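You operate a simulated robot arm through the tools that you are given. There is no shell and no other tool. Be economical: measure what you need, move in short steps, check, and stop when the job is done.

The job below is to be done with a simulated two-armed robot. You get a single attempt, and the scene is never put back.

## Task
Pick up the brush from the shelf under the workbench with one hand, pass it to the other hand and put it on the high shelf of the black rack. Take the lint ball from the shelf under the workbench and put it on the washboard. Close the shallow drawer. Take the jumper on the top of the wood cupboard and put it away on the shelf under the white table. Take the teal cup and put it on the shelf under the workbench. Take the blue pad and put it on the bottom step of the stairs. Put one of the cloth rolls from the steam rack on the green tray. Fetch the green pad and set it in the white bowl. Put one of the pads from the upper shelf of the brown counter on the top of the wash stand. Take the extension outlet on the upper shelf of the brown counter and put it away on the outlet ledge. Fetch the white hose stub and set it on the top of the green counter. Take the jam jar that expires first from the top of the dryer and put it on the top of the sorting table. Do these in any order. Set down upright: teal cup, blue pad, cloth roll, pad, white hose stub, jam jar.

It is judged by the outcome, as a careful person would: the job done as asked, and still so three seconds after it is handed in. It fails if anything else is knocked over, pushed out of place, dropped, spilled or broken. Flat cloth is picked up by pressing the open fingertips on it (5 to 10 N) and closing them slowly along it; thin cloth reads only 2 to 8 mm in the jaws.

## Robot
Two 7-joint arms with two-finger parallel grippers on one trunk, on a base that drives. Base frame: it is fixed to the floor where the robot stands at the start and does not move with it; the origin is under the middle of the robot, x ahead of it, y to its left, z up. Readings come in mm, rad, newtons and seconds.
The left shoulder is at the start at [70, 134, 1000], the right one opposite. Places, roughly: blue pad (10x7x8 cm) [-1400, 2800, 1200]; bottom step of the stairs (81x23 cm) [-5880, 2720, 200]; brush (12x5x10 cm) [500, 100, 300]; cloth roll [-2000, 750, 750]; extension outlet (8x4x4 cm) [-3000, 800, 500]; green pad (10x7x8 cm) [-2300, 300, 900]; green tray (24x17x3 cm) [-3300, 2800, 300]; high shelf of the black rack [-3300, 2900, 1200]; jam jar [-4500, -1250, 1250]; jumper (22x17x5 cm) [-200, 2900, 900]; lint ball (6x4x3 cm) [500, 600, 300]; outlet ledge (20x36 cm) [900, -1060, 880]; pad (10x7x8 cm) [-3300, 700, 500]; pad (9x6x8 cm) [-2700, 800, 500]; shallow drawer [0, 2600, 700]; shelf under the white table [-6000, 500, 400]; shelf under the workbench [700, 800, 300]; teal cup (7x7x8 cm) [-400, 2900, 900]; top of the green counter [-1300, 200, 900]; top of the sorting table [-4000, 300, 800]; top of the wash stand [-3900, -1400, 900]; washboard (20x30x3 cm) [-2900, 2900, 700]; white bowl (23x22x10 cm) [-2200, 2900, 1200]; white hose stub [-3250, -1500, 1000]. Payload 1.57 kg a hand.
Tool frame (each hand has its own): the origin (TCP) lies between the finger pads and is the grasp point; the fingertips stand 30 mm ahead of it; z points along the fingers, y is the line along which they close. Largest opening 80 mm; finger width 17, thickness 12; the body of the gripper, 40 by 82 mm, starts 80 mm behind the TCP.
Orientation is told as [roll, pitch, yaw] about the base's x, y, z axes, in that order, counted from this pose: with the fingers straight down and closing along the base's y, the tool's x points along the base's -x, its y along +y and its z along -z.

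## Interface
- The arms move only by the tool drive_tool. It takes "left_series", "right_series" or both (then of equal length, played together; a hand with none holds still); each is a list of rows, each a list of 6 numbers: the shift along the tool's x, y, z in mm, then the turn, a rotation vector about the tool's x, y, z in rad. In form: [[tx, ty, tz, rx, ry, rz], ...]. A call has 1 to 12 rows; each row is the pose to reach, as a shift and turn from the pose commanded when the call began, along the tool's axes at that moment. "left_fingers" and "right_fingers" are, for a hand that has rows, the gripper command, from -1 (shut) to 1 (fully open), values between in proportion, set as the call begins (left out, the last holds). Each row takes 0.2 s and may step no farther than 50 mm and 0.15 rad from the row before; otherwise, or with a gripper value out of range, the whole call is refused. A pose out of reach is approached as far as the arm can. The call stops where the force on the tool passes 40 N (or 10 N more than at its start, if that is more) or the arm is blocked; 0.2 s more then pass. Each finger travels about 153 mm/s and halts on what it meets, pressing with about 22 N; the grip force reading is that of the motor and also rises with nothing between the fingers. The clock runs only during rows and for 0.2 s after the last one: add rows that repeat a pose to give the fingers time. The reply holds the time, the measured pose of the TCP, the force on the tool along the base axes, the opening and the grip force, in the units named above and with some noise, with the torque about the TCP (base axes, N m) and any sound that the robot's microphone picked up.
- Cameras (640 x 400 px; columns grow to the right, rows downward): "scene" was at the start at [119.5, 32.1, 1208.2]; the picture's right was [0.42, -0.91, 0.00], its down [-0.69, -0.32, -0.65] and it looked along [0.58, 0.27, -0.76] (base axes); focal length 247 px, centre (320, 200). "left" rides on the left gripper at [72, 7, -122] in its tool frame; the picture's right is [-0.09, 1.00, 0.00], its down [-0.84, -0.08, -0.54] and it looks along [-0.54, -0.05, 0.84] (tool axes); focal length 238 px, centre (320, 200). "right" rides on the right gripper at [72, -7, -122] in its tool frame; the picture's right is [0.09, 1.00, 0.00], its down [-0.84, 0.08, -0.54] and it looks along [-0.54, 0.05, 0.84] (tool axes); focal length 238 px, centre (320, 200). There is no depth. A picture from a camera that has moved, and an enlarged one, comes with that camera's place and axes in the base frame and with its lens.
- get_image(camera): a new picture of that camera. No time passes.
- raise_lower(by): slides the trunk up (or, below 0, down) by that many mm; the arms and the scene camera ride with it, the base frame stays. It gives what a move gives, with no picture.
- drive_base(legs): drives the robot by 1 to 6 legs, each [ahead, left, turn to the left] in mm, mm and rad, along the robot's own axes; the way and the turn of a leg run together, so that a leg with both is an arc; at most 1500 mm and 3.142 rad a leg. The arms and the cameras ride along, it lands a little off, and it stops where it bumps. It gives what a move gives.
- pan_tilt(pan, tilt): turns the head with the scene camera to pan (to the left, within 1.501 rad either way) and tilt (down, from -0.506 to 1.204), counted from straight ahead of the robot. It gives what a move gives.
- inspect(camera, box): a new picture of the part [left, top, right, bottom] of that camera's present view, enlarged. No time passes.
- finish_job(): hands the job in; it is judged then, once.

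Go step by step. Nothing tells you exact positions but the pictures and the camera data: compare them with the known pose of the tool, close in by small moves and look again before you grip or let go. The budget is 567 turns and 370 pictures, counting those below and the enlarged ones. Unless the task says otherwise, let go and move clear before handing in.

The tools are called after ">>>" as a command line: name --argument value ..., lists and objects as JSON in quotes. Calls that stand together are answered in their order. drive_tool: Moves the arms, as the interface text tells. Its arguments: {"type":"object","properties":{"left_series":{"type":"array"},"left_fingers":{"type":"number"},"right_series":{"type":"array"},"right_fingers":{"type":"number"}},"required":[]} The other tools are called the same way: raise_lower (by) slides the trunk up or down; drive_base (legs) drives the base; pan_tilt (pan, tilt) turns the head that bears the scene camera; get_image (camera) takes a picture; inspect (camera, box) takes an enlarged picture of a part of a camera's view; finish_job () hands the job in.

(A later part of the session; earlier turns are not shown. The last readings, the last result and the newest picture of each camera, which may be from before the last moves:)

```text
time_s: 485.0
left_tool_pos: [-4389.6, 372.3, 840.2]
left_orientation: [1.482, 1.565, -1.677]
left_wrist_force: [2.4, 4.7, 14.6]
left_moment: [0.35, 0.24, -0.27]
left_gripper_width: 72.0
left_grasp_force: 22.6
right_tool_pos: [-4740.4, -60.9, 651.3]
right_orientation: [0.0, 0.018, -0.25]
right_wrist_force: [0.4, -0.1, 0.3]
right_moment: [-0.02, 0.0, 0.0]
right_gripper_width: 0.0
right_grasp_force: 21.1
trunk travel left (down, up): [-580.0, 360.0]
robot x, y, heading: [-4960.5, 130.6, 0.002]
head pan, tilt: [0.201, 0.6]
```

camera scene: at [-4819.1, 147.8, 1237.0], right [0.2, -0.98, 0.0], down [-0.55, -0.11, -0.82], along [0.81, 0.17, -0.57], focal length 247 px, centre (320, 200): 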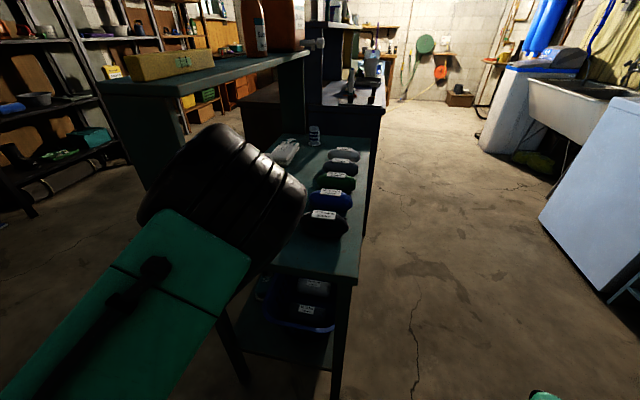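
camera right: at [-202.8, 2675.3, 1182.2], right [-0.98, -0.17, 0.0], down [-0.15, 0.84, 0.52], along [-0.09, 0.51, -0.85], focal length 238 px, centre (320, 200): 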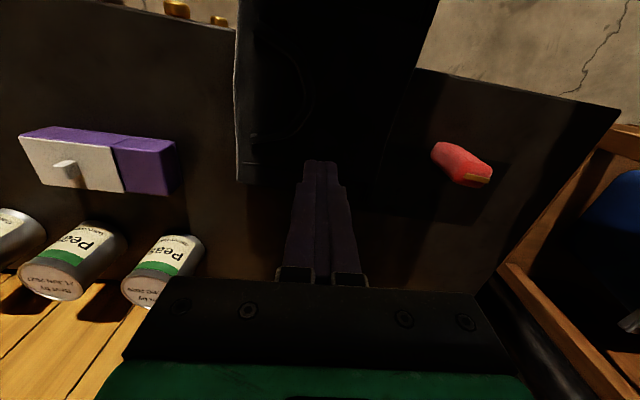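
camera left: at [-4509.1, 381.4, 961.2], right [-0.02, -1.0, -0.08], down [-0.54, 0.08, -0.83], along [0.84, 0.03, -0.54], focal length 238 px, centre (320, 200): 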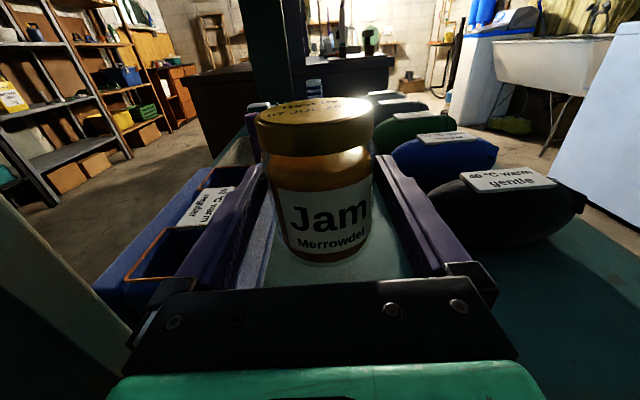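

>>> get_image --camera "left"

```text
182 pictures are left
camera left: at [-4511.5, 367.5, 912.8], right [-0.02, -1.0, -0.09], down [-0.54, 0.08, -0.84], along [0.84, 0.03, -0.54], focal length 238 px, centre (320, 200)
```

left: 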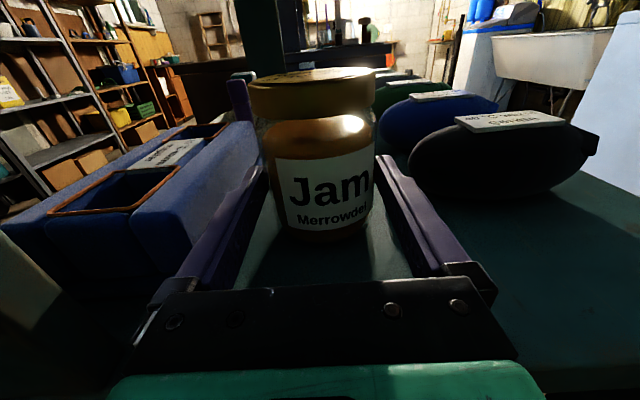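

The jar is standing on the table. I ease off, open, and back straight out.

>>> drive_tool --left_series '[[2, 0, 0, 0, 0, 0], [3, 0, 0, 0, 0, 0]]'

>>> drive_tool --left_series '[[0, 0, 0, 0, 0, 0], [0, 0, 0, 0, 0, 0], [0, 0, 0, 0, 0, 0]]' --left_fingers 1

>>> get_image --camera "left"

```text
time_s: 485.6
left_tool_pos: [-4389.9, 370.8, 842.6]
left_orientation: [0.886, 1.561, -2.274]
left_wrist_force: [-1.8, 1.5, 1.9]
left_moment: [0.12, -0.19, 0.16]
left_gripper_width: 71.8
left_grasp_force: 21.7
right_tool_pos: [-4739.1, -60.6, 650.8]
right_orientation: [-0.001, 0.02, -0.251]
right_wrist_force: [0.6, 1.0, 0.5]
right_moment: [0.01, 0.01, -0.01]
right_gripper_width: 0.0
right_grasp_force: 21.0
trunk travel left (down, up): [-580.0, 360.0]
robot x, y, heading: [-4958.3, 128.8, -0.0]
head pan, tilt: [0.201, 0.6]
```

```text
time_s: 486.4
left_tool_pos: [-4388.1, 371.5, 842.5]
left_orientation: [1.073, 1.563, -2.087]
left_wrist_force: [0.3, 0.5, 0.3]
left_moment: [0.01, 0.0, 0.01]
left_gripper_width: 79.9
left_grasp_force: 0.0
right_tool_pos: [-4739.0, -60.8, 651.4]
right_orientation: [0.0, 0.02, -0.252]
right_wrist_force: [-0.2, 1.2, -0.9]
right_moment: [-0.01, 0.04, -0.01]
right_gripper_width: 0.0
right_grasp_force: 21.4
trunk travel left (down, up): [-580.0, 360.0]
robot x, y, heading: [-4957.1, 131.4, 0.0]
head pan, tilt: [0.201, 0.6]
```

```text
181 pictures are left
camera left: at [-4509.8, 367.5, 914.5], right [-0.02, -1.0, -0.09], down [-0.54, 0.08, -0.84], along [0.84, 0.03, -0.54], focal length 238 px, centre (320, 200)
```

left: 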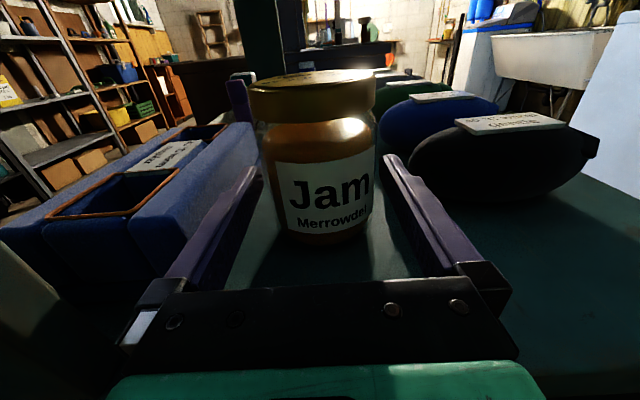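

>>> drive_base --legs '[[-300, 0, 0]]'

>>> get_image --camera "left"

```text
time_s: 488.5
left_tool_pos: [-4690.7, 371.9, 842.2]
left_orientation: [1.146, 1.564, -2.012]
left_wrist_force: [-0.1, -0.4, 0.2]
left_moment: [0.0, 0.01, -0.01]
left_gripper_width: 79.9
left_grasp_force: 0.0
right_tool_pos: [-5041.2, -61.2, 652.0]
right_orientation: [-0.002, 0.021, -0.25]
right_wrist_force: [-0.4, -0.1, -0.9]
right_moment: [-0.02, -0.01, 0.01]
right_gripper_width: 0.0
right_grasp_force: 21.4
trunk travel left (down, up): [-580.0, 360.0]
robot x, y, heading: [-5260.2, 129.6, 0.003]
head pan, tilt: [0.201, 0.6]
```

```text
180 pictures are left
camera left: at [-4813.0, 367.1, 914.7], right [-0.02, -1.0, -0.09], down [-0.54, 0.08, -0.84], along [0.84, 0.03, -0.54], focal length 238 px, centre (320, 200)
```

left: 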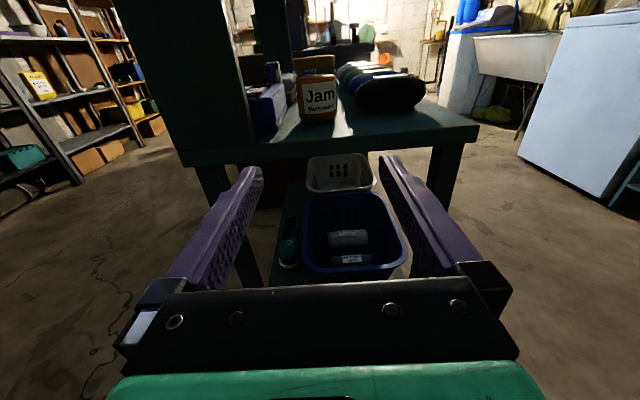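

The jar is placed. Before the next errands I bring the right hand into the same level, forward-pointing pose (yaw, tilt, swing), here in free space.

>>> drive_base --legs '[[0, -600, 0]]'

>>> drive_tool --right_series '[[0, 0, 0, 0, 0, 0.14], [0, 0, 0, 0, 0, 0.28], [0, 0, 0, 0, 0, 0.42], [0, 0, 0, 0, 0, 0.56], [0, 0, 0, 0, 0, 0.7], [0, 0, 0, 0, 0, 0.84], [0, 0, 0, 0, 0, 0.98], [0, 0, 0, 0, 0, 1.12], [0, 0, 0, 0, 0, 1.26], [0, 0, 0, 0, 0, 1.32]]' --right_fingers 1

>>> drive_tool --right_series '[[0, 15, 0, 0, 0.145, 0], [0, 30, 0, 0, 0.29, 0], [0, 45, 0, 0, 0.435, 0], [0, 60, 0, 0, 0.58, 0], [0, 75, 0, 0, 0.725, 0], [0, 90, 0, 0, 0.87, 0], [0, 105, 0, 0, 1.015, 0], [0, 120, 0, 0, 1.16, 0], [0, 135, 0, 0, 1.305, 0], [0, 150, 0, 0, 1.45, 0], [0, 160, 0, 0, 1.57, 0]]'

>>> drive_tool --right_series '[[0, 8, 0, -0.145, 0, 0], [0, 16, 0, -0.29, 0, 0], [0, 24, 0, -0.435, 0, 0], [0, 32, 0, -0.58, 0, 0], [0, 40, 0, -0.725, 0, 0], [0, 48, 0, -0.87, 0, 0], [0, 56, 0, -1.015, 0, 0], [0, 64, 0, -1.16, 0, 0], [0, 72, 0, -1.305, 0, 0], [0, 80, 0, -1.45, 0, 0], [0, 88, 0, -1.57, 0, 0]]'

>>> get_image --camera "right"

```text
time_s: 491.9
left_tool_pos: [-4688.7, -216.0, 842.0]
left_orientation: [1.088, 1.564, -2.059]
left_wrist_force: [0.5, -0.2, -0.7]
left_moment: [-0.01, -0.01, 0.01]
left_gripper_width: 80.0
left_grasp_force: 0.1
right_tool_pos: [-5033.4, -654.8, 651.6]
right_orientation: [0.001, 0.022, -0.238]
right_wrist_force: [-0.2, 0.1, -1.0]
right_moment: [0.01, 0.0, 0.0]
right_gripper_width: 0.0
right_grasp_force: 21.0
trunk travel left (down, up): [-580.0, 360.0]
robot x, y, heading: [-5254.8, -466.0, 0.021]
head pan, tilt: [0.201, 0.6]
```

```text
time_s: 494.1
left_tool_pos: [-4688.4, -215.8, 842.7]
left_orientation: [1.104, 1.563, -2.042]
left_wrist_force: [0.7, -0.3, 0.3]
left_moment: [0.02, -0.04, 0.04]
left_gripper_width: 79.9
left_grasp_force: 0.1
right_tool_pos: [-5033.9, -653.7, 650.7]
right_orientation: [-0.022, 0.003, -1.558]
right_wrist_force: [-0.8, 0.4, -0.2]
right_moment: [-0.02, -0.01, 0.0]
right_gripper_width: 80.0
right_grasp_force: 0.0
trunk travel left (down, up): [-580.0, 360.0]
robot x, y, heading: [-5253.0, -469.1, 0.013]
head pan, tilt: [0.201, 0.6]
```

```text
time_s: 496.5
left_tool_pos: [-4687.9, -216.3, 842.5]
left_orientation: [1.059, 1.562, -2.088]
left_wrist_force: [0.0, 0.5, -0.4]
left_moment: [0.0, 0.02, 0.03]
left_gripper_width: 80.0
left_grasp_force: 0.0
right_tool_pos: [-4872.9, -650.5, 648.4]
right_orientation: [-1.876, 1.55, 2.849]
right_wrist_force: [-0.1, -0.1, -0.3]
right_moment: [0.02, -0.02, -0.02]
right_gripper_width: 80.1
right_grasp_force: 0.0
trunk travel left (down, up): [-580.0, 360.0]
robot x, y, heading: [-5252.7, -471.1, 0.019]
head pan, tilt: [0.201, 0.6]
```

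```text
time_s: 499.0
left_tool_pos: [-4687.4, -215.8, 842.3]
left_orientation: [1.136, 1.561, -2.01]
left_wrist_force: [-0.1, 0.2, 0.9]
left_moment: [0.04, 0.0, 0.04]
left_gripper_width: 79.9
left_grasp_force: 0.1
right_tool_pos: [-4788.4, -686.9, 643.0]
right_orientation: [1.351, 1.399, -1.712]
right_wrist_force: [-0.2, 0.0, 0.0]
right_moment: [-0.02, 0.01, 0.01]
right_gripper_width: 80.0
right_grasp_force: 0.0
trunk travel left (down, up): [-580.0, 360.0]
robot x, y, heading: [-5254.0, -464.9, 0.018]
head pan, tilt: [0.201, 0.6]
stopped in row 11 (right hand): the arm was blocked; the commanded pose is now the measured one
```

```text
179 pictures are left
camera right: at [-4908.7, -676.2, 717.8], right [0.08, -0.96, 0.26], down [-0.55, -0.26, -0.79], along [0.83, -0.08, -0.55], focal length 238 px, centre (320, 200)
```

right: 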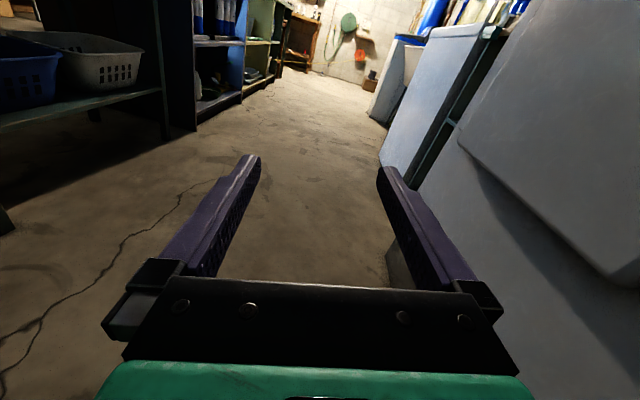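

The right hand points forward; I level its remaining tilt.

>>> drive_tool --right_series '[[30, 0, 0, 0, 0, 0], [60, 0, 0, 0, 0, 0.1], [90, 0, 0, 0, 0, 0.18], [90, 0, 0, 0, 0, 0.25]]'

>>> drive_base --legs '[[0, 600, 0], [0, 0, 1.55]]'

>>> drive_base --legs '[[1450, 0, 0]]'

```text
time_s: 500.0
left_tool_pos: [-4687.4, -216.1, 842.7]
left_orientation: [1.1, 1.562, -2.047]
left_wrist_force: [0.7, 0.2, -0.1]
left_moment: [0.01, 0.03, 0.04]
left_gripper_width: 79.8
left_grasp_force: 0.0
right_tool_pos: [-4785.4, -669.0, 731.3]
right_orientation: [-1.164, 1.475, 2.055]
right_wrist_force: [0.7, -0.2, 0.8]
right_moment: [0.02, 0.01, 0.03]
right_gripper_width: 79.9
right_grasp_force: 0.1
trunk travel left (down, up): [-580.0, 360.0]
robot x, y, heading: [-5255.5, -465.0, 0.014]
head pan, tilt: [0.201, 0.6]
```

```text
time_s: 507.2
left_tool_pos: [-5508.4, 708.7, 842.2]
left_orientation: [1.117, 1.562, -0.47]
left_wrist_force: [0.2, -0.2, -0.2]
left_moment: [-0.03, 0.01, 0.04]
left_gripper_width: 79.8
left_grasp_force: 0.1
right_tool_pos: [-5056.2, 605.3, 732.8]
right_orientation: [-1.16, 1.478, -2.666]
right_wrist_force: [0.3, -0.3, -0.6]
right_moment: [-0.02, 0.03, 0.01]
right_gripper_width: 80.1
right_grasp_force: 0.0
trunk travel left (down, up): [-580.0, 360.0]
robot x, y, heading: [-5266.1, 139.2, 1.579]
head pan, tilt: [0.201, 0.6]
```

```text
time_s: 514.3
left_tool_pos: [-5525.8, 2145.0, 842.0]
left_orientation: [1.1, 1.561, -0.479]
left_wrist_force: [0.1, -0.6, -0.1]
left_moment: [0.0, 0.02, -0.01]
left_gripper_width: 79.9
left_grasp_force: 0.1
right_tool_pos: [-5074.2, 2046.8, 732.8]
right_orientation: [-1.158, 1.476, -2.657]
right_wrist_force: [-0.3, 0.9, -0.3]
right_moment: [0.02, 0.02, 0.01]
right_gripper_width: 79.8
right_grasp_force: 0.0
trunk travel left (down, up): [-580.0, 360.0]
robot x, y, heading: [-5275.3, 1578.2, 1.582]
head pan, tilt: [0.201, 0.6]
```

While here I look at the stairs and the chair, for later.

>>> pan_tilt --pan 0.45 --tilt 0.55

>>> get_image --camera "scene"

```text
time_s: 515.1
left_tool_pos: [-5525.8, 2143.7, 842.8]
left_orientation: [1.123, 1.563, -0.453]
left_wrist_force: [0.2, -0.6, -0.3]
left_moment: [-0.04, -0.01, -0.02]
left_gripper_width: 80.1
left_grasp_force: 0.1
right_tool_pos: [-5073.8, 2046.0, 733.4]
right_orientation: [-1.159, 1.476, -2.656]
right_wrist_force: [0.9, 0.4, -0.4]
right_moment: [0.0, 0.0, 0.02]
right_gripper_width: 80.0
right_grasp_force: 0.0
trunk travel left (down, up): [-580.0, 360.0]
robot x, y, heading: [-5277.0, 1579.1, 1.583]
head pan, tilt: [0.45, 0.55]
```

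```text
178 pictures are left
camera scene: at [-5319.9, 1709.3, 1241.7], right [0.89, 0.45, 0.0], down [0.23, -0.47, -0.85], along [-0.38, 0.76, -0.52], focal length 247 px, centre (320, 200)
```

scene: 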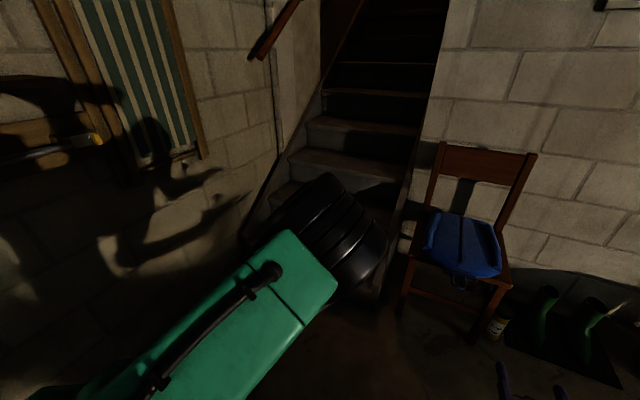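

The stairs face south with a free bottom step. Now I go east to the brown counter, turning to face south.

>>> drive_base --legs '[[180, 0, 0], [0, -1300, 0], [0, -850, 0], [0, 0, -1.57], [0, 0, -1.57]]'

>>> raise_lower --by -60

>>> pan_tilt --pan 0.0 --tilt 0.55

>>> get_image --camera "scene"

```text
time_s: 534.5
left_tool_pos: [-2906.2, 1176.3, 843.5]
left_orientation: [1.111, 1.562, 2.635]
left_wrist_force: [-0.2, 0.4, 0.5]
left_moment: [0.01, -0.03, 0.0]
left_gripper_width: 80.0
left_grasp_force: 0.1
right_tool_pos: [-3355.1, 1293.5, 731.8]
right_orientation: [-1.16, 1.476, 0.443]
right_wrist_force: [0.5, 0.3, -0.6]
right_moment: [0.03, 0.0, 0.02]
right_gripper_width: 79.7
right_grasp_force: 0.1
trunk travel left (down, up): [-580.0, 360.0]
robot x, y, heading: [-3133.5, 1751.8, -1.596]
head pan, tilt: [0.45, 0.55]
```

```text
time_s: 535.5
left_tool_pos: [-2907.2, 1176.2, 781.9]
left_orientation: [1.149, 1.563, 2.671]
left_wrist_force: [-0.5, 0.1, -0.5]
left_moment: [0.01, 0.03, 0.04]
left_gripper_width: 80.1
left_grasp_force: 0.0
right_tool_pos: [-3355.4, 1292.2, 673.7]
right_orientation: [-1.16, 1.479, 0.442]
right_wrist_force: [-0.1, -0.4, 0.0]
right_moment: [0.0, 0.01, 0.01]
right_gripper_width: 79.9
right_grasp_force: 0.0
trunk travel left (down, up): [-520.0, 420.0]
robot x, y, heading: [-3130.5, 1751.5, -1.594]
head pan, tilt: [0.45, 0.55]
```

```text
time_s: 536.4
left_tool_pos: [-2906.5, 1176.2, 782.2]
left_orientation: [1.119, 1.563, 2.64]
left_wrist_force: [-0.7, -0.5, 0.1]
left_moment: [-0.01, -0.01, -0.02]
left_gripper_width: 80.2
left_grasp_force: 0.1
right_tool_pos: [-3354.6, 1292.8, 672.4]
right_orientation: [-1.159, 1.476, 0.446]
right_wrist_force: [0.3, -0.1, 0.8]
right_moment: [0.02, -0.01, 0.0]
right_gripper_width: 79.8
right_grasp_force: 0.2
trunk travel left (down, up): [-520.0, 420.0]
robot x, y, heading: [-3131.5, 1752.2, -1.594]
head pan, tilt: [0.0, 0.55]
```

```text
177 pictures are left
camera scene: at [-3136.2, 1611.1, 1181.7], right [-1.0, 0.03, 0.0], down [0.01, 0.52, -0.85], along [-0.02, -0.85, -0.52], focal length 247 px, centre (320, 200)
```

scene: 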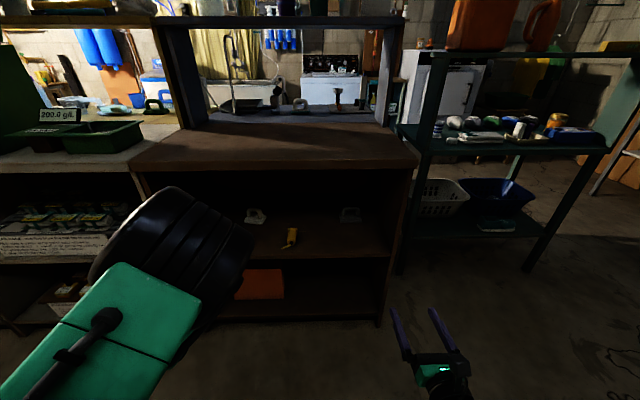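

>>> inspect --camera "scene" --box '[220, 180, 400, 290]'

```text
3.56 times, centred on (310, 235) of scene
camera zoom: at [-3136.2, 1611.1, 1181.7], right [-1.0, 0.03, 0.0], down [0.01, 0.52, -0.85], along [-0.02, -0.85, -0.52], focal length 879 px, centre (356, 76)
```

zoom: 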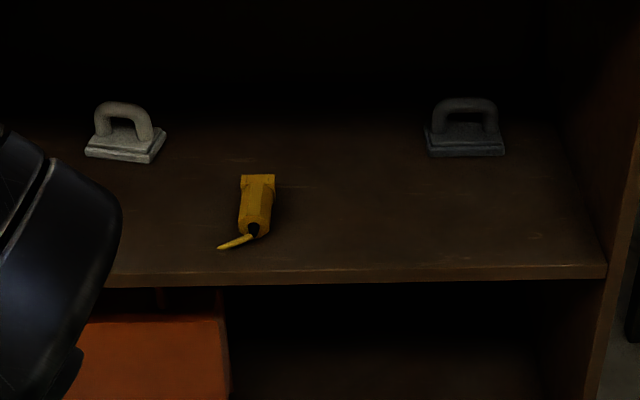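

Two pads with arch handles (white at ≈[-2870,735], dark at ≈[-3295,735]) and the yellow extension outlet (≈[-3041,835]) are on the upper shelf (z≈517). I'll take the white pad with the left hand; I lower that hand and get a closer look.

>>> drive_tool --left_series '[[-40, 0, -10, 0, 0, 0], [-80, 0, -20, 0, 0, 0], [-120, 0, -30, 0, 0, 0], [-160, 0, -40, 0, 0, 0], [-180, 0, -50, 0, 0, 0]]'

>>> drive_base --legs '[[0, 36, 0.025], [180, 0, 0]]'

>>> get_image --camera "left"

```text
time_s: 537.6
left_tool_pos: [-2907.1, 1227.2, 603.8]
left_orientation: [1.208, 1.564, 2.733]
left_wrist_force: [-0.4, 0.9, 0.8]
left_moment: [-0.02, 0.02, 0.01]
left_gripper_width: 80.0
left_grasp_force: 0.0
right_tool_pos: [-3355.8, 1292.8, 671.9]
right_orientation: [-1.161, 1.478, 0.442]
right_wrist_force: [0.1, 0.6, 0.5]
right_moment: [0.0, -0.03, -0.03]
right_gripper_width: 80.1
right_grasp_force: 0.1
trunk travel left (down, up): [-520.0, 420.0]
robot x, y, heading: [-3132.1, 1752.6, -1.599]
head pan, tilt: [0.0, 0.55]
```

```text
time_s: 539.6
left_tool_pos: [-2857.9, 1054.1, 602.2]
left_orientation: [1.012, 1.563, 2.561]
left_wrist_force: [0.0, 0.2, -0.6]
left_moment: [-0.01, -0.02, 0.0]
left_gripper_width: 80.2
left_grasp_force: 0.0
right_tool_pos: [-3307.3, 1106.8, 672.2]
right_orientation: [-1.152, 1.478, 0.479]
right_wrist_force: [-0.2, 0.3, -0.1]
right_moment: [0.0, -0.03, 0.02]
right_gripper_width: 79.9
right_grasp_force: 0.0
trunk travel left (down, up): [-520.0, 420.0]
robot x, y, heading: [-3097.6, 1573.2, -1.573]
head pan, tilt: [0.0, 0.55]
```

```text
175 pictures are left
camera left: at [-2861.5, 1174.9, 674.8], right [-1.0, 0.02, -0.09], down [0.08, 0.54, -0.83], along [0.03, -0.84, -0.54], focal length 238 px, centre (320, 200)
```

left: 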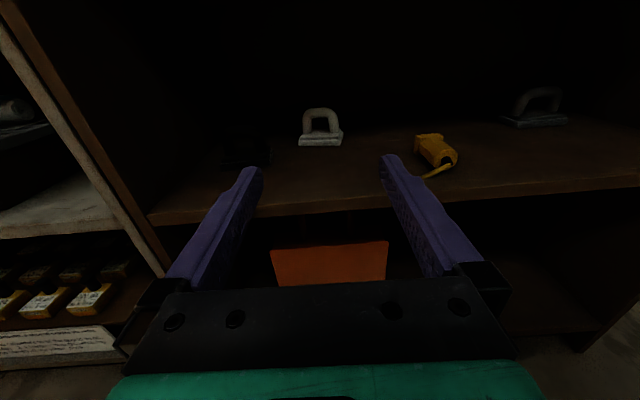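

>>> inspect --camera "left" --box '[290, 98, 354, 154]'

```text
7.14 times, centred on (322, 126) of left
camera zoom: at [-2861.5, 1174.9, 674.8], right [-1.0, 0.02, -0.09], down [0.08, 0.54, -0.83], along [0.03, -0.84, -0.54], focal length 1702 px, centre (306, 729)
```

zoom: 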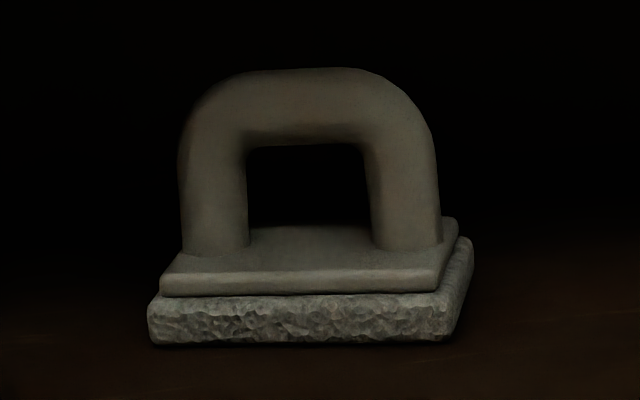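

The handle is about 80 mm wide, but each leg is 20 mm thick with a 37 mm hole, so I'll grip the left leg of the arch. I set the opening, lower, and approach.

>>> drive_tool --left_series '[[-20, -9, 0, 0, 0, 0], [-40, -18, 0, 0, 0, 0], [-57, -28, 0, 0, 0, 0]]' --left_fingers 0.15

>>> drive_base --legs '[[270, 0, 0]]'

>>> get_image --camera "left"

```text
time_s: 540.4
left_tool_pos: [-2830.3, 1055.3, 545.3]
left_orientation: [1.074, 1.563, 2.623]
left_wrist_force: [-0.2, -0.7, 0.2]
left_moment: [0.04, 0.02, 0.02]
left_gripper_width: 45.9
left_grasp_force: 0.1
right_tool_pos: [-3307.4, 1106.8, 671.7]
right_orientation: [-1.155, 1.477, 0.473]
right_wrist_force: [0.9, 0.1, 0.2]
right_moment: [0.0, 0.0, 0.02]
right_gripper_width: 80.3
right_grasp_force: 0.1
trunk travel left (down, up): [-520.0, 420.0]
robot x, y, heading: [-3099.5, 1569.6, -1.571]
head pan, tilt: [0.0, 0.55]
```

```text
time_s: 542.3
left_tool_pos: [-2832.1, 781.8, 545.1]
left_orientation: [1.025, 1.563, 2.574]
left_wrist_force: [-0.8, -0.2, -0.3]
left_moment: [-0.04, 0.02, 0.01]
left_gripper_width: 45.9
left_grasp_force: 0.1
right_tool_pos: [-3309.8, 834.2, 671.0]
right_orientation: [-1.151, 1.476, 0.474]
right_wrist_force: [0.5, -0.2, 0.4]
right_moment: [-0.01, 0.0, -0.02]
right_gripper_width: 80.1
right_grasp_force: 0.1
trunk travel left (down, up): [-520.0, 420.0]
robot x, y, heading: [-3096.5, 1301.1, -1.579]
head pan, tilt: [0.0, 0.55]
```

```text
173 pictures are left
camera left: at [-2835.4, 903.3, 617.4], right [-1.0, 0.02, -0.08], down [0.08, 0.54, -0.83], along [0.03, -0.84, -0.54], focal length 238 px, centre (320, 200)
```

left: 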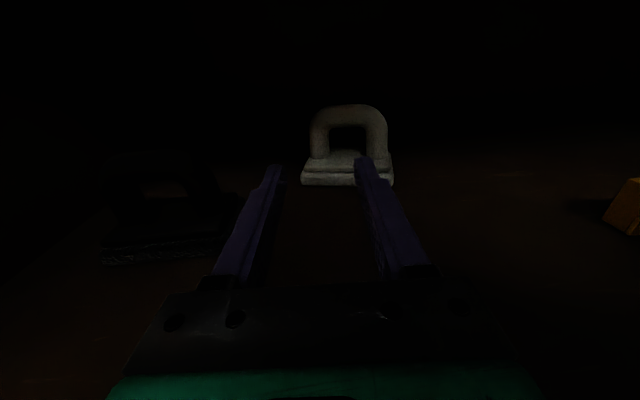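

The left leg is exactly on the axis and the right finger will enter the hole. I lower 8 mm and advance.

>>> drive_base --legs '[[50, 0, 0]]'

>>> drive_tool --left_series '[[-8, 0, 0, 0, 0, 0], [-8, 0, 25, 0, 0, 0]]'

>>> get_image --camera "left"

```text
time_s: 543.2
left_tool_pos: [-2832.0, 733.0, 545.7]
left_orientation: [0.952, 1.562, 2.499]
left_wrist_force: [0.8, -0.4, 1.0]
left_moment: [-0.02, 0.0, 0.03]
left_gripper_width: 45.9
left_grasp_force: 0.1
right_tool_pos: [-3309.6, 786.9, 670.9]
right_orientation: [-1.144, 1.476, 0.483]
right_wrist_force: [0.9, 0.2, -0.5]
right_moment: [0.0, 0.01, 0.03]
right_gripper_width: 79.9
right_grasp_force: 0.1
trunk travel left (down, up): [-520.0, 420.0]
robot x, y, heading: [-3096.3, 1248.9, -1.575]
head pan, tilt: [0.0, 0.55]
```

```text
time_s: 543.8
left_tool_pos: [-2833.6, 710.6, 540.7]
left_orientation: [1.715, 1.567, -3.018]
left_wrist_force: [-0.4, 7.5, 17.7]
left_moment: [2.09, -0.32, 0.09]
left_gripper_width: 45.9
left_grasp_force: 0.1
right_tool_pos: [-3309.7, 789.5, 673.3]
right_orientation: [-1.206, 1.477, 0.42]
right_wrist_force: [0.9, 0.0, 0.8]
right_moment: [0.02, 0.03, 0.0]
right_gripper_width: 80.0
right_grasp_force: 0.2
trunk travel left (down, up): [-520.0, 420.0]
robot x, y, heading: [-3098.1, 1252.2, -1.566]
head pan, tilt: [0.0, 0.55]
```

```text
172 pictures are left
camera left: at [-2836.1, 832.7, 612.7], right [-1.0, 0.02, -0.09], down [0.09, 0.54, -0.84], along [0.03, -0.84, -0.54], focal length 238 px, centre (320, 200)
```

left: 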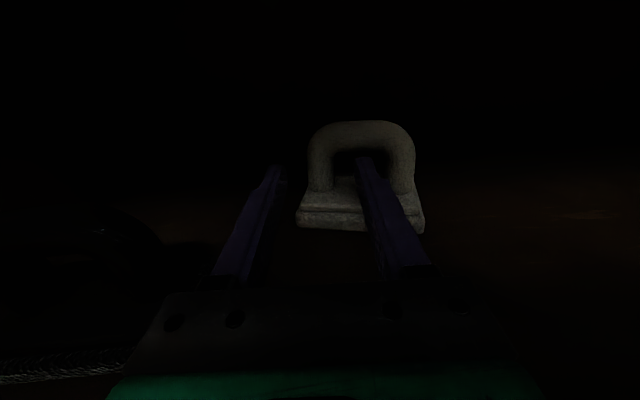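

My wrist touches the shelf, so I pitch the hand down about 0.2 rad to raise the wrist, then continue.

>>> drive_tool --left_series '[[12, 0, -10, 0, 0, 0], [12, 0, -10, 0, -0.1, 0], [12, 0, -10, 0, -0.2, 0], [8, 0, 5, 0, -0.2, 0], [4, 0, 25, 0, -0.2, 0]]'

>>> get_image --camera "left"

```text
time_s: 545.0
left_tool_pos: [-2830.4, 681.8, 543.2]
left_orientation: [0.041, 1.366, 1.586]
left_wrist_force: [0.2, -0.4, -0.4]
left_moment: [0.05, 0.01, 0.02]
left_gripper_width: 46.1
left_grasp_force: 0.0
right_tool_pos: [-3308.3, 785.9, 672.2]
right_orientation: [-1.136, 1.478, 0.49]
right_wrist_force: [-0.3, -1.0, -0.3]
right_moment: [-0.03, -0.02, -0.01]
right_gripper_width: 80.0
right_grasp_force: 0.1
trunk travel left (down, up): [-520.0, 420.0]
robot x, y, heading: [-3093.3, 1249.9, -1.574]
head pan, tilt: [0.0, 0.55]
```

```text
171 pictures are left
camera left: at [-2834.2, 786.0, 637.9], right [-1.0, 0.04, -0.08], down [0.09, 0.7, -0.71], along [0.03, -0.71, -0.7], focal length 238 px, centre (320, 200)
```

left: 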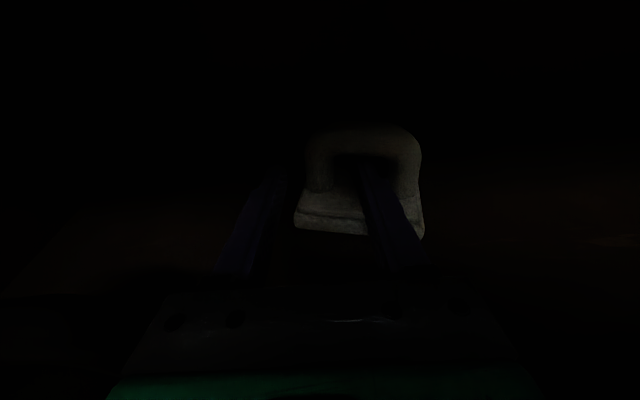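

>>> drive_tool --left_series '[[2, 0, 12, 0, 0, 0], [4, 0, 26, 0, 0, 0]]'

>>> drive_tool --left_series '[[0, 0, 0, 0, 0, 0], [0, 0, 0, 0, 0, 0], [0, 0, 0, 0, 0, 0]]' --left_fingers -1

>>> get_image --camera "left"

```text
time_s: 545.6
left_tool_pos: [-2833.8, 656.9, 541.2]
left_orientation: [0.034, 1.366, 1.584]
left_wrist_force: [0.4, 0.7, 0.3]
left_moment: [0.02, 0.01, 0.0]
left_gripper_width: 46.0
left_grasp_force: 0.0
right_tool_pos: [-3310.1, 785.6, 672.3]
right_orientation: [-1.155, 1.477, 0.471]
right_wrist_force: [-0.4, 0.5, -0.3]
right_moment: [0.02, -0.01, -0.01]
right_gripper_width: 80.0
right_grasp_force: 0.1
trunk travel left (down, up): [-520.0, 420.0]
robot x, y, heading: [-3101.1, 1253.0, -1.575]
head pan, tilt: [0.0, 0.55]
```

```text
time_s: 546.4
left_tool_pos: [-2833.3, 657.3, 539.3]
left_orientation: [0.035, 1.366, 1.583]
left_wrist_force: [0.3, -0.3, -0.4]
left_moment: [0.01, 0.01, 0.02]
left_gripper_width: 0.0
left_grasp_force: 21.4
right_tool_pos: [-3308.9, 788.3, 672.2]
right_orientation: [-1.154, 1.478, 0.471]
right_wrist_force: [-0.1, -0.3, 0.1]
right_moment: [0.03, -0.03, -0.02]
right_gripper_width: 80.0
right_grasp_force: 0.0
trunk travel left (down, up): [-520.0, 420.0]
robot x, y, heading: [-3096.2, 1251.7, -1.578]
head pan, tilt: [0.0, 0.55]
```

```text
170 pictures are left
camera left: at [-2837.1, 761.9, 634.5], right [-1.0, 0.04, -0.08], down [0.09, 0.7, -0.71], along [0.03, -0.71, -0.7], focal length 238 px, centre (320, 200)
```

left: 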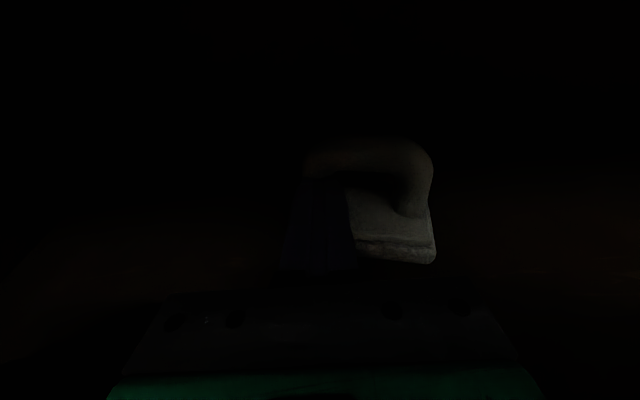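

The fingers closed on nothing. I open, back off a little, and look again.

>>> drive_tool --left_series '[[0, 0, 0, 0, 0, 0], [0, 0, 0, 0, 0, 0], [0, 0, -40, 0, 0, 0], [0, 0, -80, 0, 0, 0]]' --left_fingers 0.15

>>> inspect --camera "left" --box '[240, 80, 440, 240]'

```text
time_s: 547.6
left_tool_pos: [-2840.1, 771.8, 529.2]
left_orientation: [0.036, 1.304, 1.573]
left_wrist_force: [-0.3, -0.5, -0.1]
left_moment: [0.02, -0.02, 0.0]
left_gripper_width: 46.0
left_grasp_force: 0.0
right_tool_pos: [-3314.6, 794.3, 675.7]
right_orientation: [-1.236, 1.477, 0.387]
right_wrist_force: [-0.1, -0.1, 0.2]
right_moment: [0.01, 0.01, 0.0]
right_gripper_width: 80.0
right_grasp_force: 0.0
trunk travel left (down, up): [-520.0, 420.0]
robot x, y, heading: [-3096.9, 1255.0, -1.584]
head pan, tilt: [0.0, 0.55]
stopped in row 4 (left hand): the arm was blocked; the commanded pose is now the measured one
```

```text
2.50 times, centred on (340, 160) of left
camera zoom: at [-2842.6, 870.0, 631.4], right [-1.0, 0.06, -0.08], down [0.09, 0.74, -0.66], along [0.02, -0.67, -0.74], focal length 596 px, centre (270, 300)
```

zoom: 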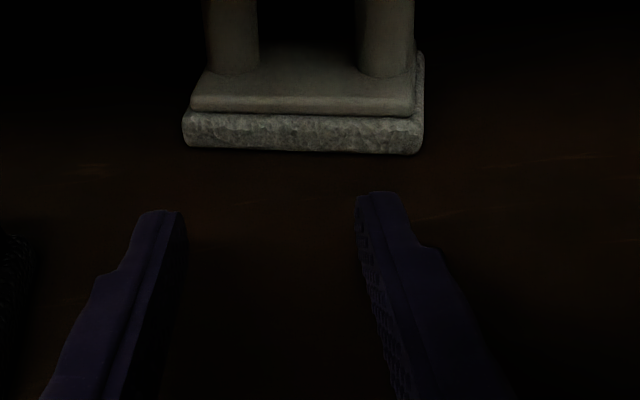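

Legs may not be graspable; the bar should be. I back off, level the hand and roll it 90° to grip the top bar with vertical closing.

>>> drive_base --legs '[[-220, 0, 0]]'

>>> drive_tool --left_series '[[15, 0, 15, 0, 0.09, 0], [30, 0, 30, 0, 0.18, 0], [40, 0, 40, 0, 0.267, 0]]'

>>> drive_tool --left_series '[[0, 0, 0, 0, 0, -0.145], [0, 0, 0, 0, 0, -0.29], [0, 0, 0, 0, 0, -0.435], [0, 0, 0, 0, 0, -0.58], [0, 0, 0, 0, 0, -0.725], [0, 0, 0, 0, 0, -0.87], [0, 0, 0, 0, 0, -1.015], [0, 0, 0, 0, 0, -1.16], [0, 0, 0, 0, 0, -1.305], [0, 0, 0, 0, 0, -1.45], [0, 0, 0, 0, 0, -1.57]]'

>>> get_image --camera "left"

```text
time_s: 549.3
left_tool_pos: [-2835.1, 986.1, 529.4]
left_orientation: [0.043, 1.311, 1.581]
left_wrist_force: [0.1, 0.2, -0.3]
left_moment: [-0.03, 0.01, 0.03]
left_gripper_width: 46.0
left_grasp_force: 0.1
right_tool_pos: [-3310.2, 1014.9, 672.4]
right_orientation: [-1.162, 1.478, 0.461]
right_wrist_force: [-0.9, 0.4, 0.1]
right_moment: [0.02, -0.01, 0.01]
right_gripper_width: 79.9
right_grasp_force: 0.2
trunk travel left (down, up): [-520.0, 420.0]
robot x, y, heading: [-3097.2, 1475.6, -1.577]
head pan, tilt: [0.0, 0.55]
```

```text
time_s: 550.1
left_tool_pos: [-2836.5, 935.8, 558.3]
left_orientation: [1.999, 1.556, -2.746]
left_wrist_force: [0.2, -0.3, -0.5]
left_moment: [-0.01, 0.02, -0.02]
left_gripper_width: 46.4
left_grasp_force: 0.1
right_tool_pos: [-3311.7, 1013.2, 672.1]
right_orientation: [-1.154, 1.478, 0.469]
right_wrist_force: [0.3, 0.3, 0.2]
right_moment: [0.0, -0.01, -0.03]
right_gripper_width: 80.2
right_grasp_force: 0.1
trunk travel left (down, up): [-520.0, 420.0]
robot x, y, heading: [-3099.3, 1478.4, -1.579]
head pan, tilt: [0.0, 0.55]
```

```text
time_s: 552.5
left_tool_pos: [-2835.2, 936.5, 558.6]
left_orientation: [1.573, -0.011, 3.114]
left_wrist_force: [-0.3, 0.1, 0.4]
left_moment: [-0.01, -0.04, -0.02]
left_gripper_width: 46.1
left_grasp_force: 0.1
right_tool_pos: [-3309.5, 1014.7, 671.6]
right_orientation: [-1.155, 1.477, 0.468]
right_wrist_force: [0.6, 0.4, -0.4]
right_moment: [0.0, -0.01, 0.01]
right_gripper_width: 79.9
right_grasp_force: 0.1
trunk travel left (down, up): [-520.0, 420.0]
robot x, y, heading: [-3098.0, 1475.7, -1.577]
head pan, tilt: [0.0, 0.55]
```

```text
168 pictures are left
camera left: at [-2760.7, 1055.7, 562.9], right [-0.08, 0.01, 1.0], down [-0.82, 0.57, -0.07], along [-0.57, -0.82, -0.04], focal length 238 px, centre (320, 200)
```

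left: 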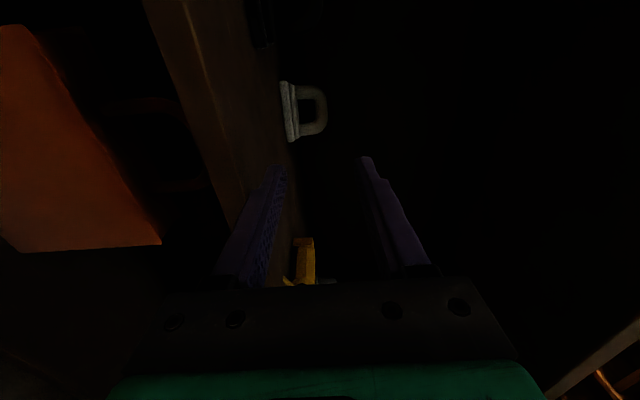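

The bar's centre is at z≈557 and x≈-2853. I shift 18 mm, then advance.

>>> drive_base --legs '[[0, -18, 0], [200, 0, 0]]'

>>> get_image --camera "left"

```text
time_s: 554.5
left_tool_pos: [-2856.5, 736.0, 557.3]
left_orientation: [1.574, -0.012, 3.11]
left_wrist_force: [-0.1, -0.6, -0.4]
left_moment: [0.01, 0.0, -0.01]
left_gripper_width: 45.9
left_grasp_force: 0.1
right_tool_pos: [-3330.7, 813.5, 671.9]
right_orientation: [-1.147, 1.476, 0.478]
right_wrist_force: [-0.5, -0.8, -0.8]
right_moment: [-0.02, 0.02, 0.05]
right_gripper_width: 80.3
right_grasp_force: 0.1
trunk travel left (down, up): [-520.0, 420.0]
robot x, y, heading: [-3116.1, 1275.4, -1.582]
head pan, tilt: [0.0, 0.55]
```

```text
167 pictures are left
camera left: at [-2780.5, 855.5, 562.7], right [-0.08, 0.01, 1.0], down [-0.82, 0.57, -0.07], along [-0.57, -0.82, -0.04], focal length 238 px, centre (320, 200)
```

left: 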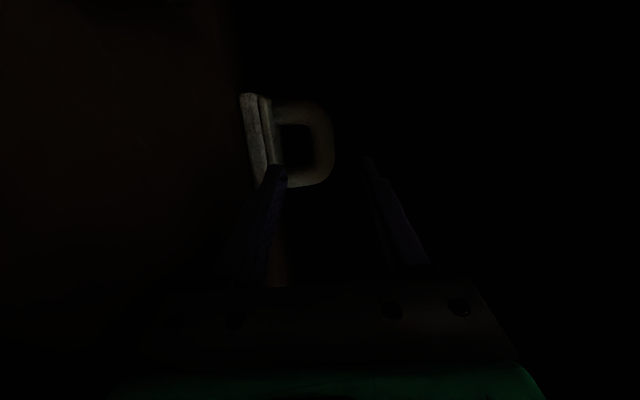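

Hole at z≈531–556, bar above it to ~574. I set a 35 mm opening, raise 9 mm, and advance so the lower finger enters the hole.

>>> drive_tool --left_series '[[0, 5, 0, 0, 0, 0], [0, 9, 0, 0, 0, 0]]' --left_fingers -0.12

>>> drive_base --legs '[[38, 0, 0]]'

>>> get_image --camera "left"

```text
time_s: 555.1
left_tool_pos: [-2857.2, 736.0, 566.4]
left_orientation: [1.575, -0.01, 3.111]
left_wrist_force: [0.6, -0.1, -0.1]
left_moment: [-0.02, -0.03, -0.01]
left_gripper_width: 35.2
left_grasp_force: 0.2
right_tool_pos: [-3329.9, 814.2, 671.8]
right_orientation: [-1.153, 1.476, 0.469]
right_wrist_force: [0.6, -0.3, 0.8]
right_moment: [-0.02, -0.02, 0.01]
right_gripper_width: 79.9
right_grasp_force: 0.1
trunk travel left (down, up): [-520.0, 420.0]
robot x, y, heading: [-3116.4, 1274.9, -1.573]
head pan, tilt: [0.0, 0.55]
```

```text
time_s: 556.0
left_tool_pos: [-2857.3, 697.4, 565.6]
left_orientation: [1.574, -0.011, 3.11]
left_wrist_force: [-0.6, 0.4, -0.2]
left_moment: [-0.01, 0.01, -0.01]
left_gripper_width: 34.9
left_grasp_force: 0.1
right_tool_pos: [-3331.3, 776.1, 671.1]
right_orientation: [-1.14, 1.478, 0.481]
right_wrist_force: [-0.1, -1.0, -0.4]
right_moment: [-0.03, -0.01, 0.0]
right_gripper_width: 79.9
right_grasp_force: 0.1
trunk travel left (down, up): [-520.0, 420.0]
robot x, y, heading: [-3114.9, 1237.4, -1.577]
head pan, tilt: [0.0, 0.55]
```

```text
166 pictures are left
camera left: at [-2781.1, 816.4, 571.2], right [-0.08, 0.01, 1.0], down [-0.82, 0.57, -0.07], along [-0.57, -0.82, -0.04], focal length 238 px, centre (320, 200)
```

left: 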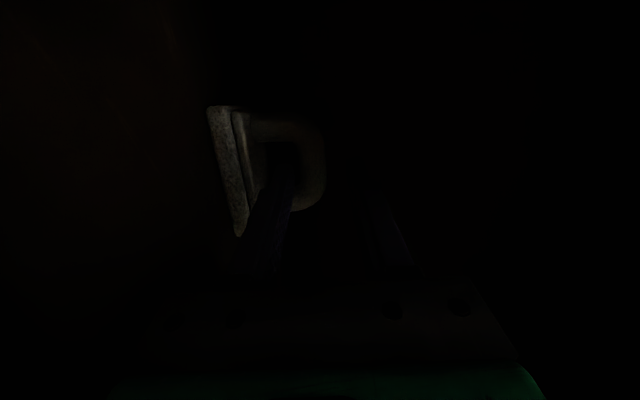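

>>> inspect --camera "left" --box '[190, 90, 390, 250]'

```text
2.50 times, centred on (290, 170) of left
camera zoom: at [-2781.1, 816.4, 571.2], right [-0.08, 0.01, 1.0], down [-0.82, 0.57, -0.07], along [-0.57, -0.82, -0.04], focal length 596 px, centre (395, 275)
```

zoom: 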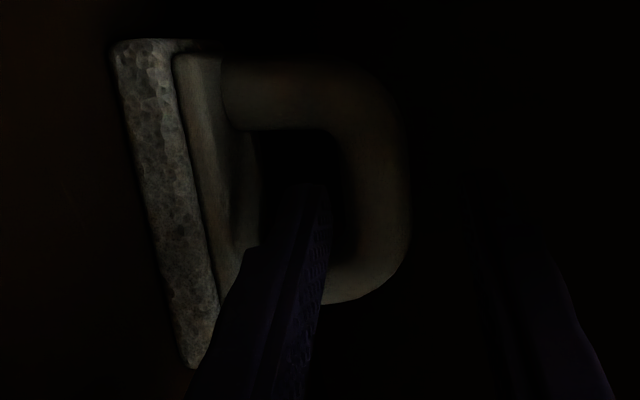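

The lower finger tip is entering the hole. I advance 45 mm carefully.

>>> drive_tool --left_series '[[0, 0, 12, 0, 0, 0], [0, 0, 24, 0, 0, 0], [0, 0, 36, 0, 0, 0], [0, 0, 44, 0, 0, 0]]'

>>> drive_tool --left_series '[[0, 0, 0, 0, 0, 0], [0, 0, 0, 0, 0, 0], [0, 0, 0, 0, 0, 0]]' --left_fingers -1

```text
time_s: 557.0
left_tool_pos: [-2857.8, 654.7, 566.7]
left_orientation: [1.575, -0.01, 3.109]
left_wrist_force: [-0.7, 0.3, -0.5]
left_moment: [-0.02, 0.0, 0.0]
left_gripper_width: 35.1
left_grasp_force: 0.0
right_tool_pos: [-3331.5, 775.2, 671.5]
right_orientation: [-1.152, 1.478, 0.472]
right_wrist_force: [-0.3, 2.1, -0.1]
right_moment: [-0.01, 0.03, -0.02]
right_gripper_width: 80.0
right_grasp_force: 0.1
trunk travel left (down, up): [-520.0, 420.0]
robot x, y, heading: [-3118.1, 1241.2, -1.582]
head pan, tilt: [0.0, 0.55]
```

```text
time_s: 557.8
left_tool_pos: [-2858.0, 652.7, 566.0]
left_orientation: [1.574, -0.011, 3.111]
left_wrist_force: [0.6, -0.3, -0.8]
left_moment: [-0.01, 0.0, -0.01]
left_gripper_width: 19.9
left_grasp_force: 22.1
right_tool_pos: [-3331.4, 775.8, 671.7]
right_orientation: [-1.153, 1.475, 0.473]
right_wrist_force: [0.2, 0.1, -0.9]
right_moment: [0.01, -0.04, -0.01]
right_gripper_width: 80.1
right_grasp_force: 0.0
trunk travel left (down, up): [-520.0, 420.0]
robot x, y, heading: [-3120.7, 1238.0, -1.576]
head pan, tilt: [0.0, 0.55]
```

The bar is gripped (19.9 mm). I lift and back out.

>>> drive_tool --left_series '[[0, 15, 0, 0, 0, 0], [0, 35, 0, 0, 0, 0], [0, 50, 0, 0, 0, 0]]'

>>> drive_base --legs '[[-400, 0, 0]]'

>>> get_image --camera "left"

>>> get_image --camera "right"

```text
time_s: 558.5
left_tool_pos: [-2861.4, 701.2, 559.5]
left_orientation: [1.484, -0.007, 3.104]
left_wrist_force: [4.2, -15.8, 42.9]
left_moment: [-0.16, -0.19, -0.13]
left_gripper_width: 21.4
left_grasp_force: 22.1
right_tool_pos: [-3333.7, 782.7, 671.6]
right_orientation: [-1.197, 1.476, 0.427]
right_wrist_force: [0.2, -0.6, 0.0]
right_moment: [0.0, 0.03, -0.02]
right_gripper_width: 79.8
right_grasp_force: 0.0
trunk travel left (down, up): [-520.0, 420.0]
robot x, y, heading: [-3118.8, 1243.8, -1.576]
head pan, tilt: [0.0, 0.55]
stopped in row 3 (left hand): the force on the tool passed its limit (the readings are from after the stop); the commanded pose is now the measured one
```

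```text
time_s: 561.0
left_tool_pos: [-2857.4, 1092.1, 560.1]
left_orientation: [1.478, -0.011, 3.103]
left_wrist_force: [-0.4, -0.2, -0.2]
left_moment: [-0.02, -0.01, -0.01]
left_gripper_width: 20.0
left_grasp_force: 22.0
right_tool_pos: [-3330.1, 1177.0, 673.2]
right_orientation: [-1.154, 1.478, 0.461]
right_wrist_force: [0.1, 0.0, 0.0]
right_moment: [-0.03, 0.01, 0.05]
right_gripper_width: 80.1
right_grasp_force: 0.1
trunk travel left (down, up): [-520.0, 420.0]
robot x, y, heading: [-3113.9, 1641.1, -1.584]
head pan, tilt: [0.0, 0.55]
```

```text
164 pictures are left
camera left: at [-2781.3, 1209.7, 577.1], right [-0.08, -0.09, 0.99], down [-0.81, 0.58, -0.02], along [-0.57, -0.81, -0.12], focal length 238 px, centre (320, 200)
```

left: 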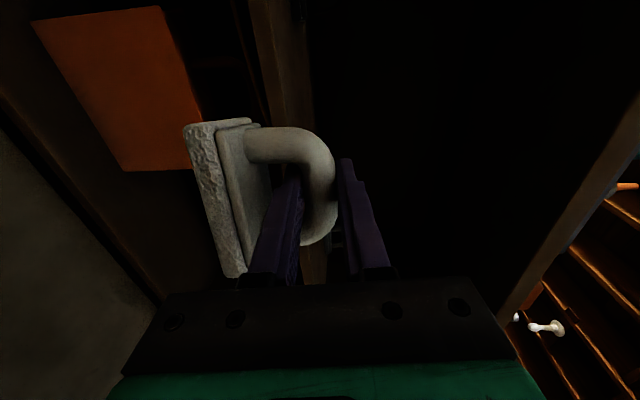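

```text
163 pictures are left
camera right: at [-3335.5, 1296.9, 748.3], right [-1.0, -0.05, 0.01], down [-0.03, 0.57, -0.82], along [0.04, -0.82, -0.57], focal length 238 px, centre (320, 200)
```

right: 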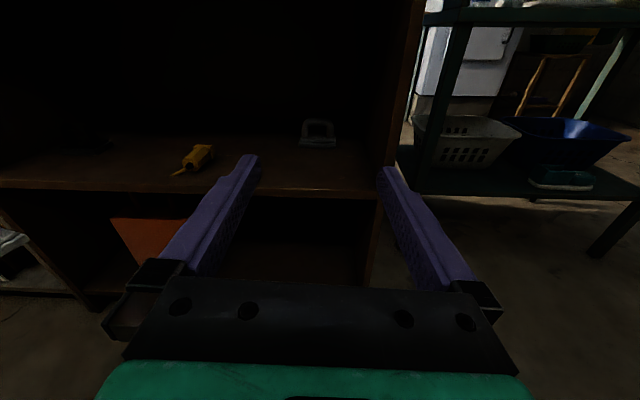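

The pad is held. Now the outlet with the right hand: I retract the left arm, extend and lower the right, and line it up with the outlet at x≈-3030.

>>> drive_tool --left_series '[[0, 0, -40, 0, 0, 0], [0, 0, -80, 0, 0, 0], [0, 0, -110, 0, 0, 0]]'

>>> drive_tool --right_series '[[-40, 0, 15, 0, 0, 0.03], [-75, 0, 35, 0, 0, 0.06], [-105, 0, 60, 0, 0, 0.06], [-125, 0, 90, 0, 0, 0.06]]'

>>> drive_base --legs '[[0, 300, 0.01]]'

>>> get_image --camera "right"

>>> get_image --camera "scene"

```text
time_s: 561.8
left_tool_pos: [-2851.9, 1202.0, 569.4]
left_orientation: [1.477, -0.01, 3.099]
left_wrist_force: [0.0, 0.1, -0.4]
left_moment: [0.02, -0.04, 0.02]
left_gripper_width: 19.6
left_grasp_force: 21.8
right_tool_pos: [-3329.7, 1177.2, 672.2]
right_orientation: [-1.152, 1.479, 0.464]
right_wrist_force: [-0.2, 0.7, 0.0]
right_moment: [0.05, -0.01, 0.01]
right_gripper_width: 80.1
right_grasp_force: 0.1
trunk travel left (down, up): [-520.0, 420.0]
robot x, y, heading: [-3112.2, 1640.0, -1.584]
head pan, tilt: [0.0, 0.55]
```

```text
time_s: 563.0
left_tool_pos: [-2853.9, 1202.8, 571.1]
left_orientation: [1.478, -0.01, 3.102]
left_wrist_force: [-0.6, 0.1, -1.6]
left_moment: [-0.02, -0.01, -0.01]
left_gripper_width: 19.8
left_grasp_force: 21.9
right_tool_pos: [-3346.8, 1100.9, 535.5]
right_orientation: [-0.917, 1.474, 0.692]
right_wrist_force: [-0.3, -0.2, 0.2]
right_moment: [0.04, 0.0, 0.01]
right_gripper_width: 80.0
right_grasp_force: 0.0
trunk travel left (down, up): [-520.0, 420.0]
robot x, y, heading: [-3109.7, 1638.9, -1.584]
head pan, tilt: [0.0, 0.55]
stopped in row 4 (right hand): the arm was blocked; the commanded pose is now the measured one
```

```text
time_s: 565.1
left_tool_pos: [-2545.3, 1201.0, 570.6]
left_orientation: [1.478, -0.012, 3.107]
left_wrist_force: [0.1, -1.0, -0.9]
left_moment: [-0.02, 0.01, -0.01]
left_gripper_width: 20.0
left_grasp_force: 22.1
right_tool_pos: [-3036.9, 1095.4, 536.3]
right_orientation: [-0.918, 1.474, 0.701]
right_wrist_force: [-0.3, 0.3, -0.5]
right_moment: [-0.03, 0.0, 0.02]
right_gripper_width: 80.2
right_grasp_force: 0.0
trunk travel left (down, up): [-520.0, 420.0]
robot x, y, heading: [-2806.0, 1637.3, -1.579]
head pan, tilt: [0.0, 0.55]
```

```text
162 pictures are left
camera right: at [-3041.7, 1213.4, 615.0], right [-1.0, -0.05, 0.02], down [-0.04, 0.59, -0.81], along [0.03, -0.81, -0.59], focal length 238 px, centre (320, 200)
```

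right: 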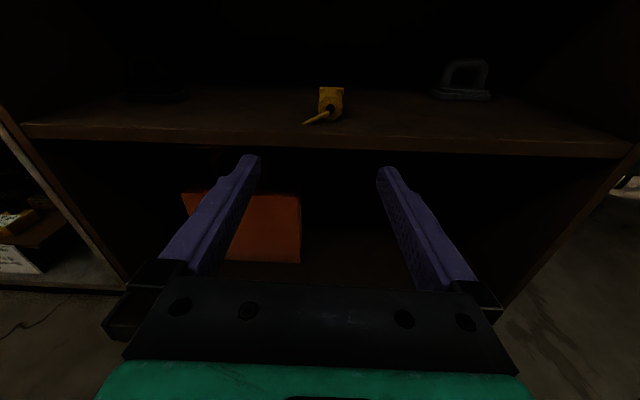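

```text
161 pictures are left
camera scene: at [-2809.4, 1496.0, 1181.7], right [-1.0, 0.01, 0.0], down [0.0, 0.52, -0.85], along [0.0, -0.85, -0.52], focal length 247 px, centre (320, 200)
```

scene: 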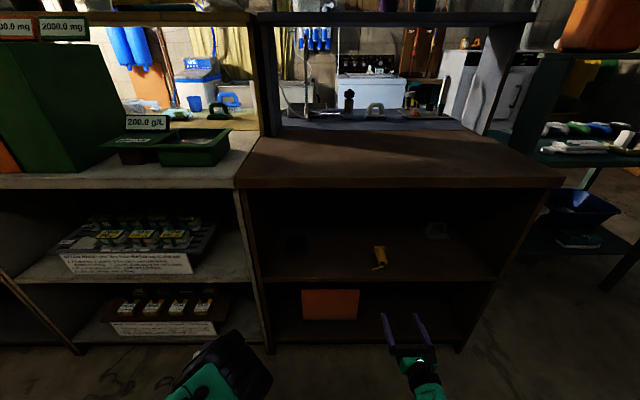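

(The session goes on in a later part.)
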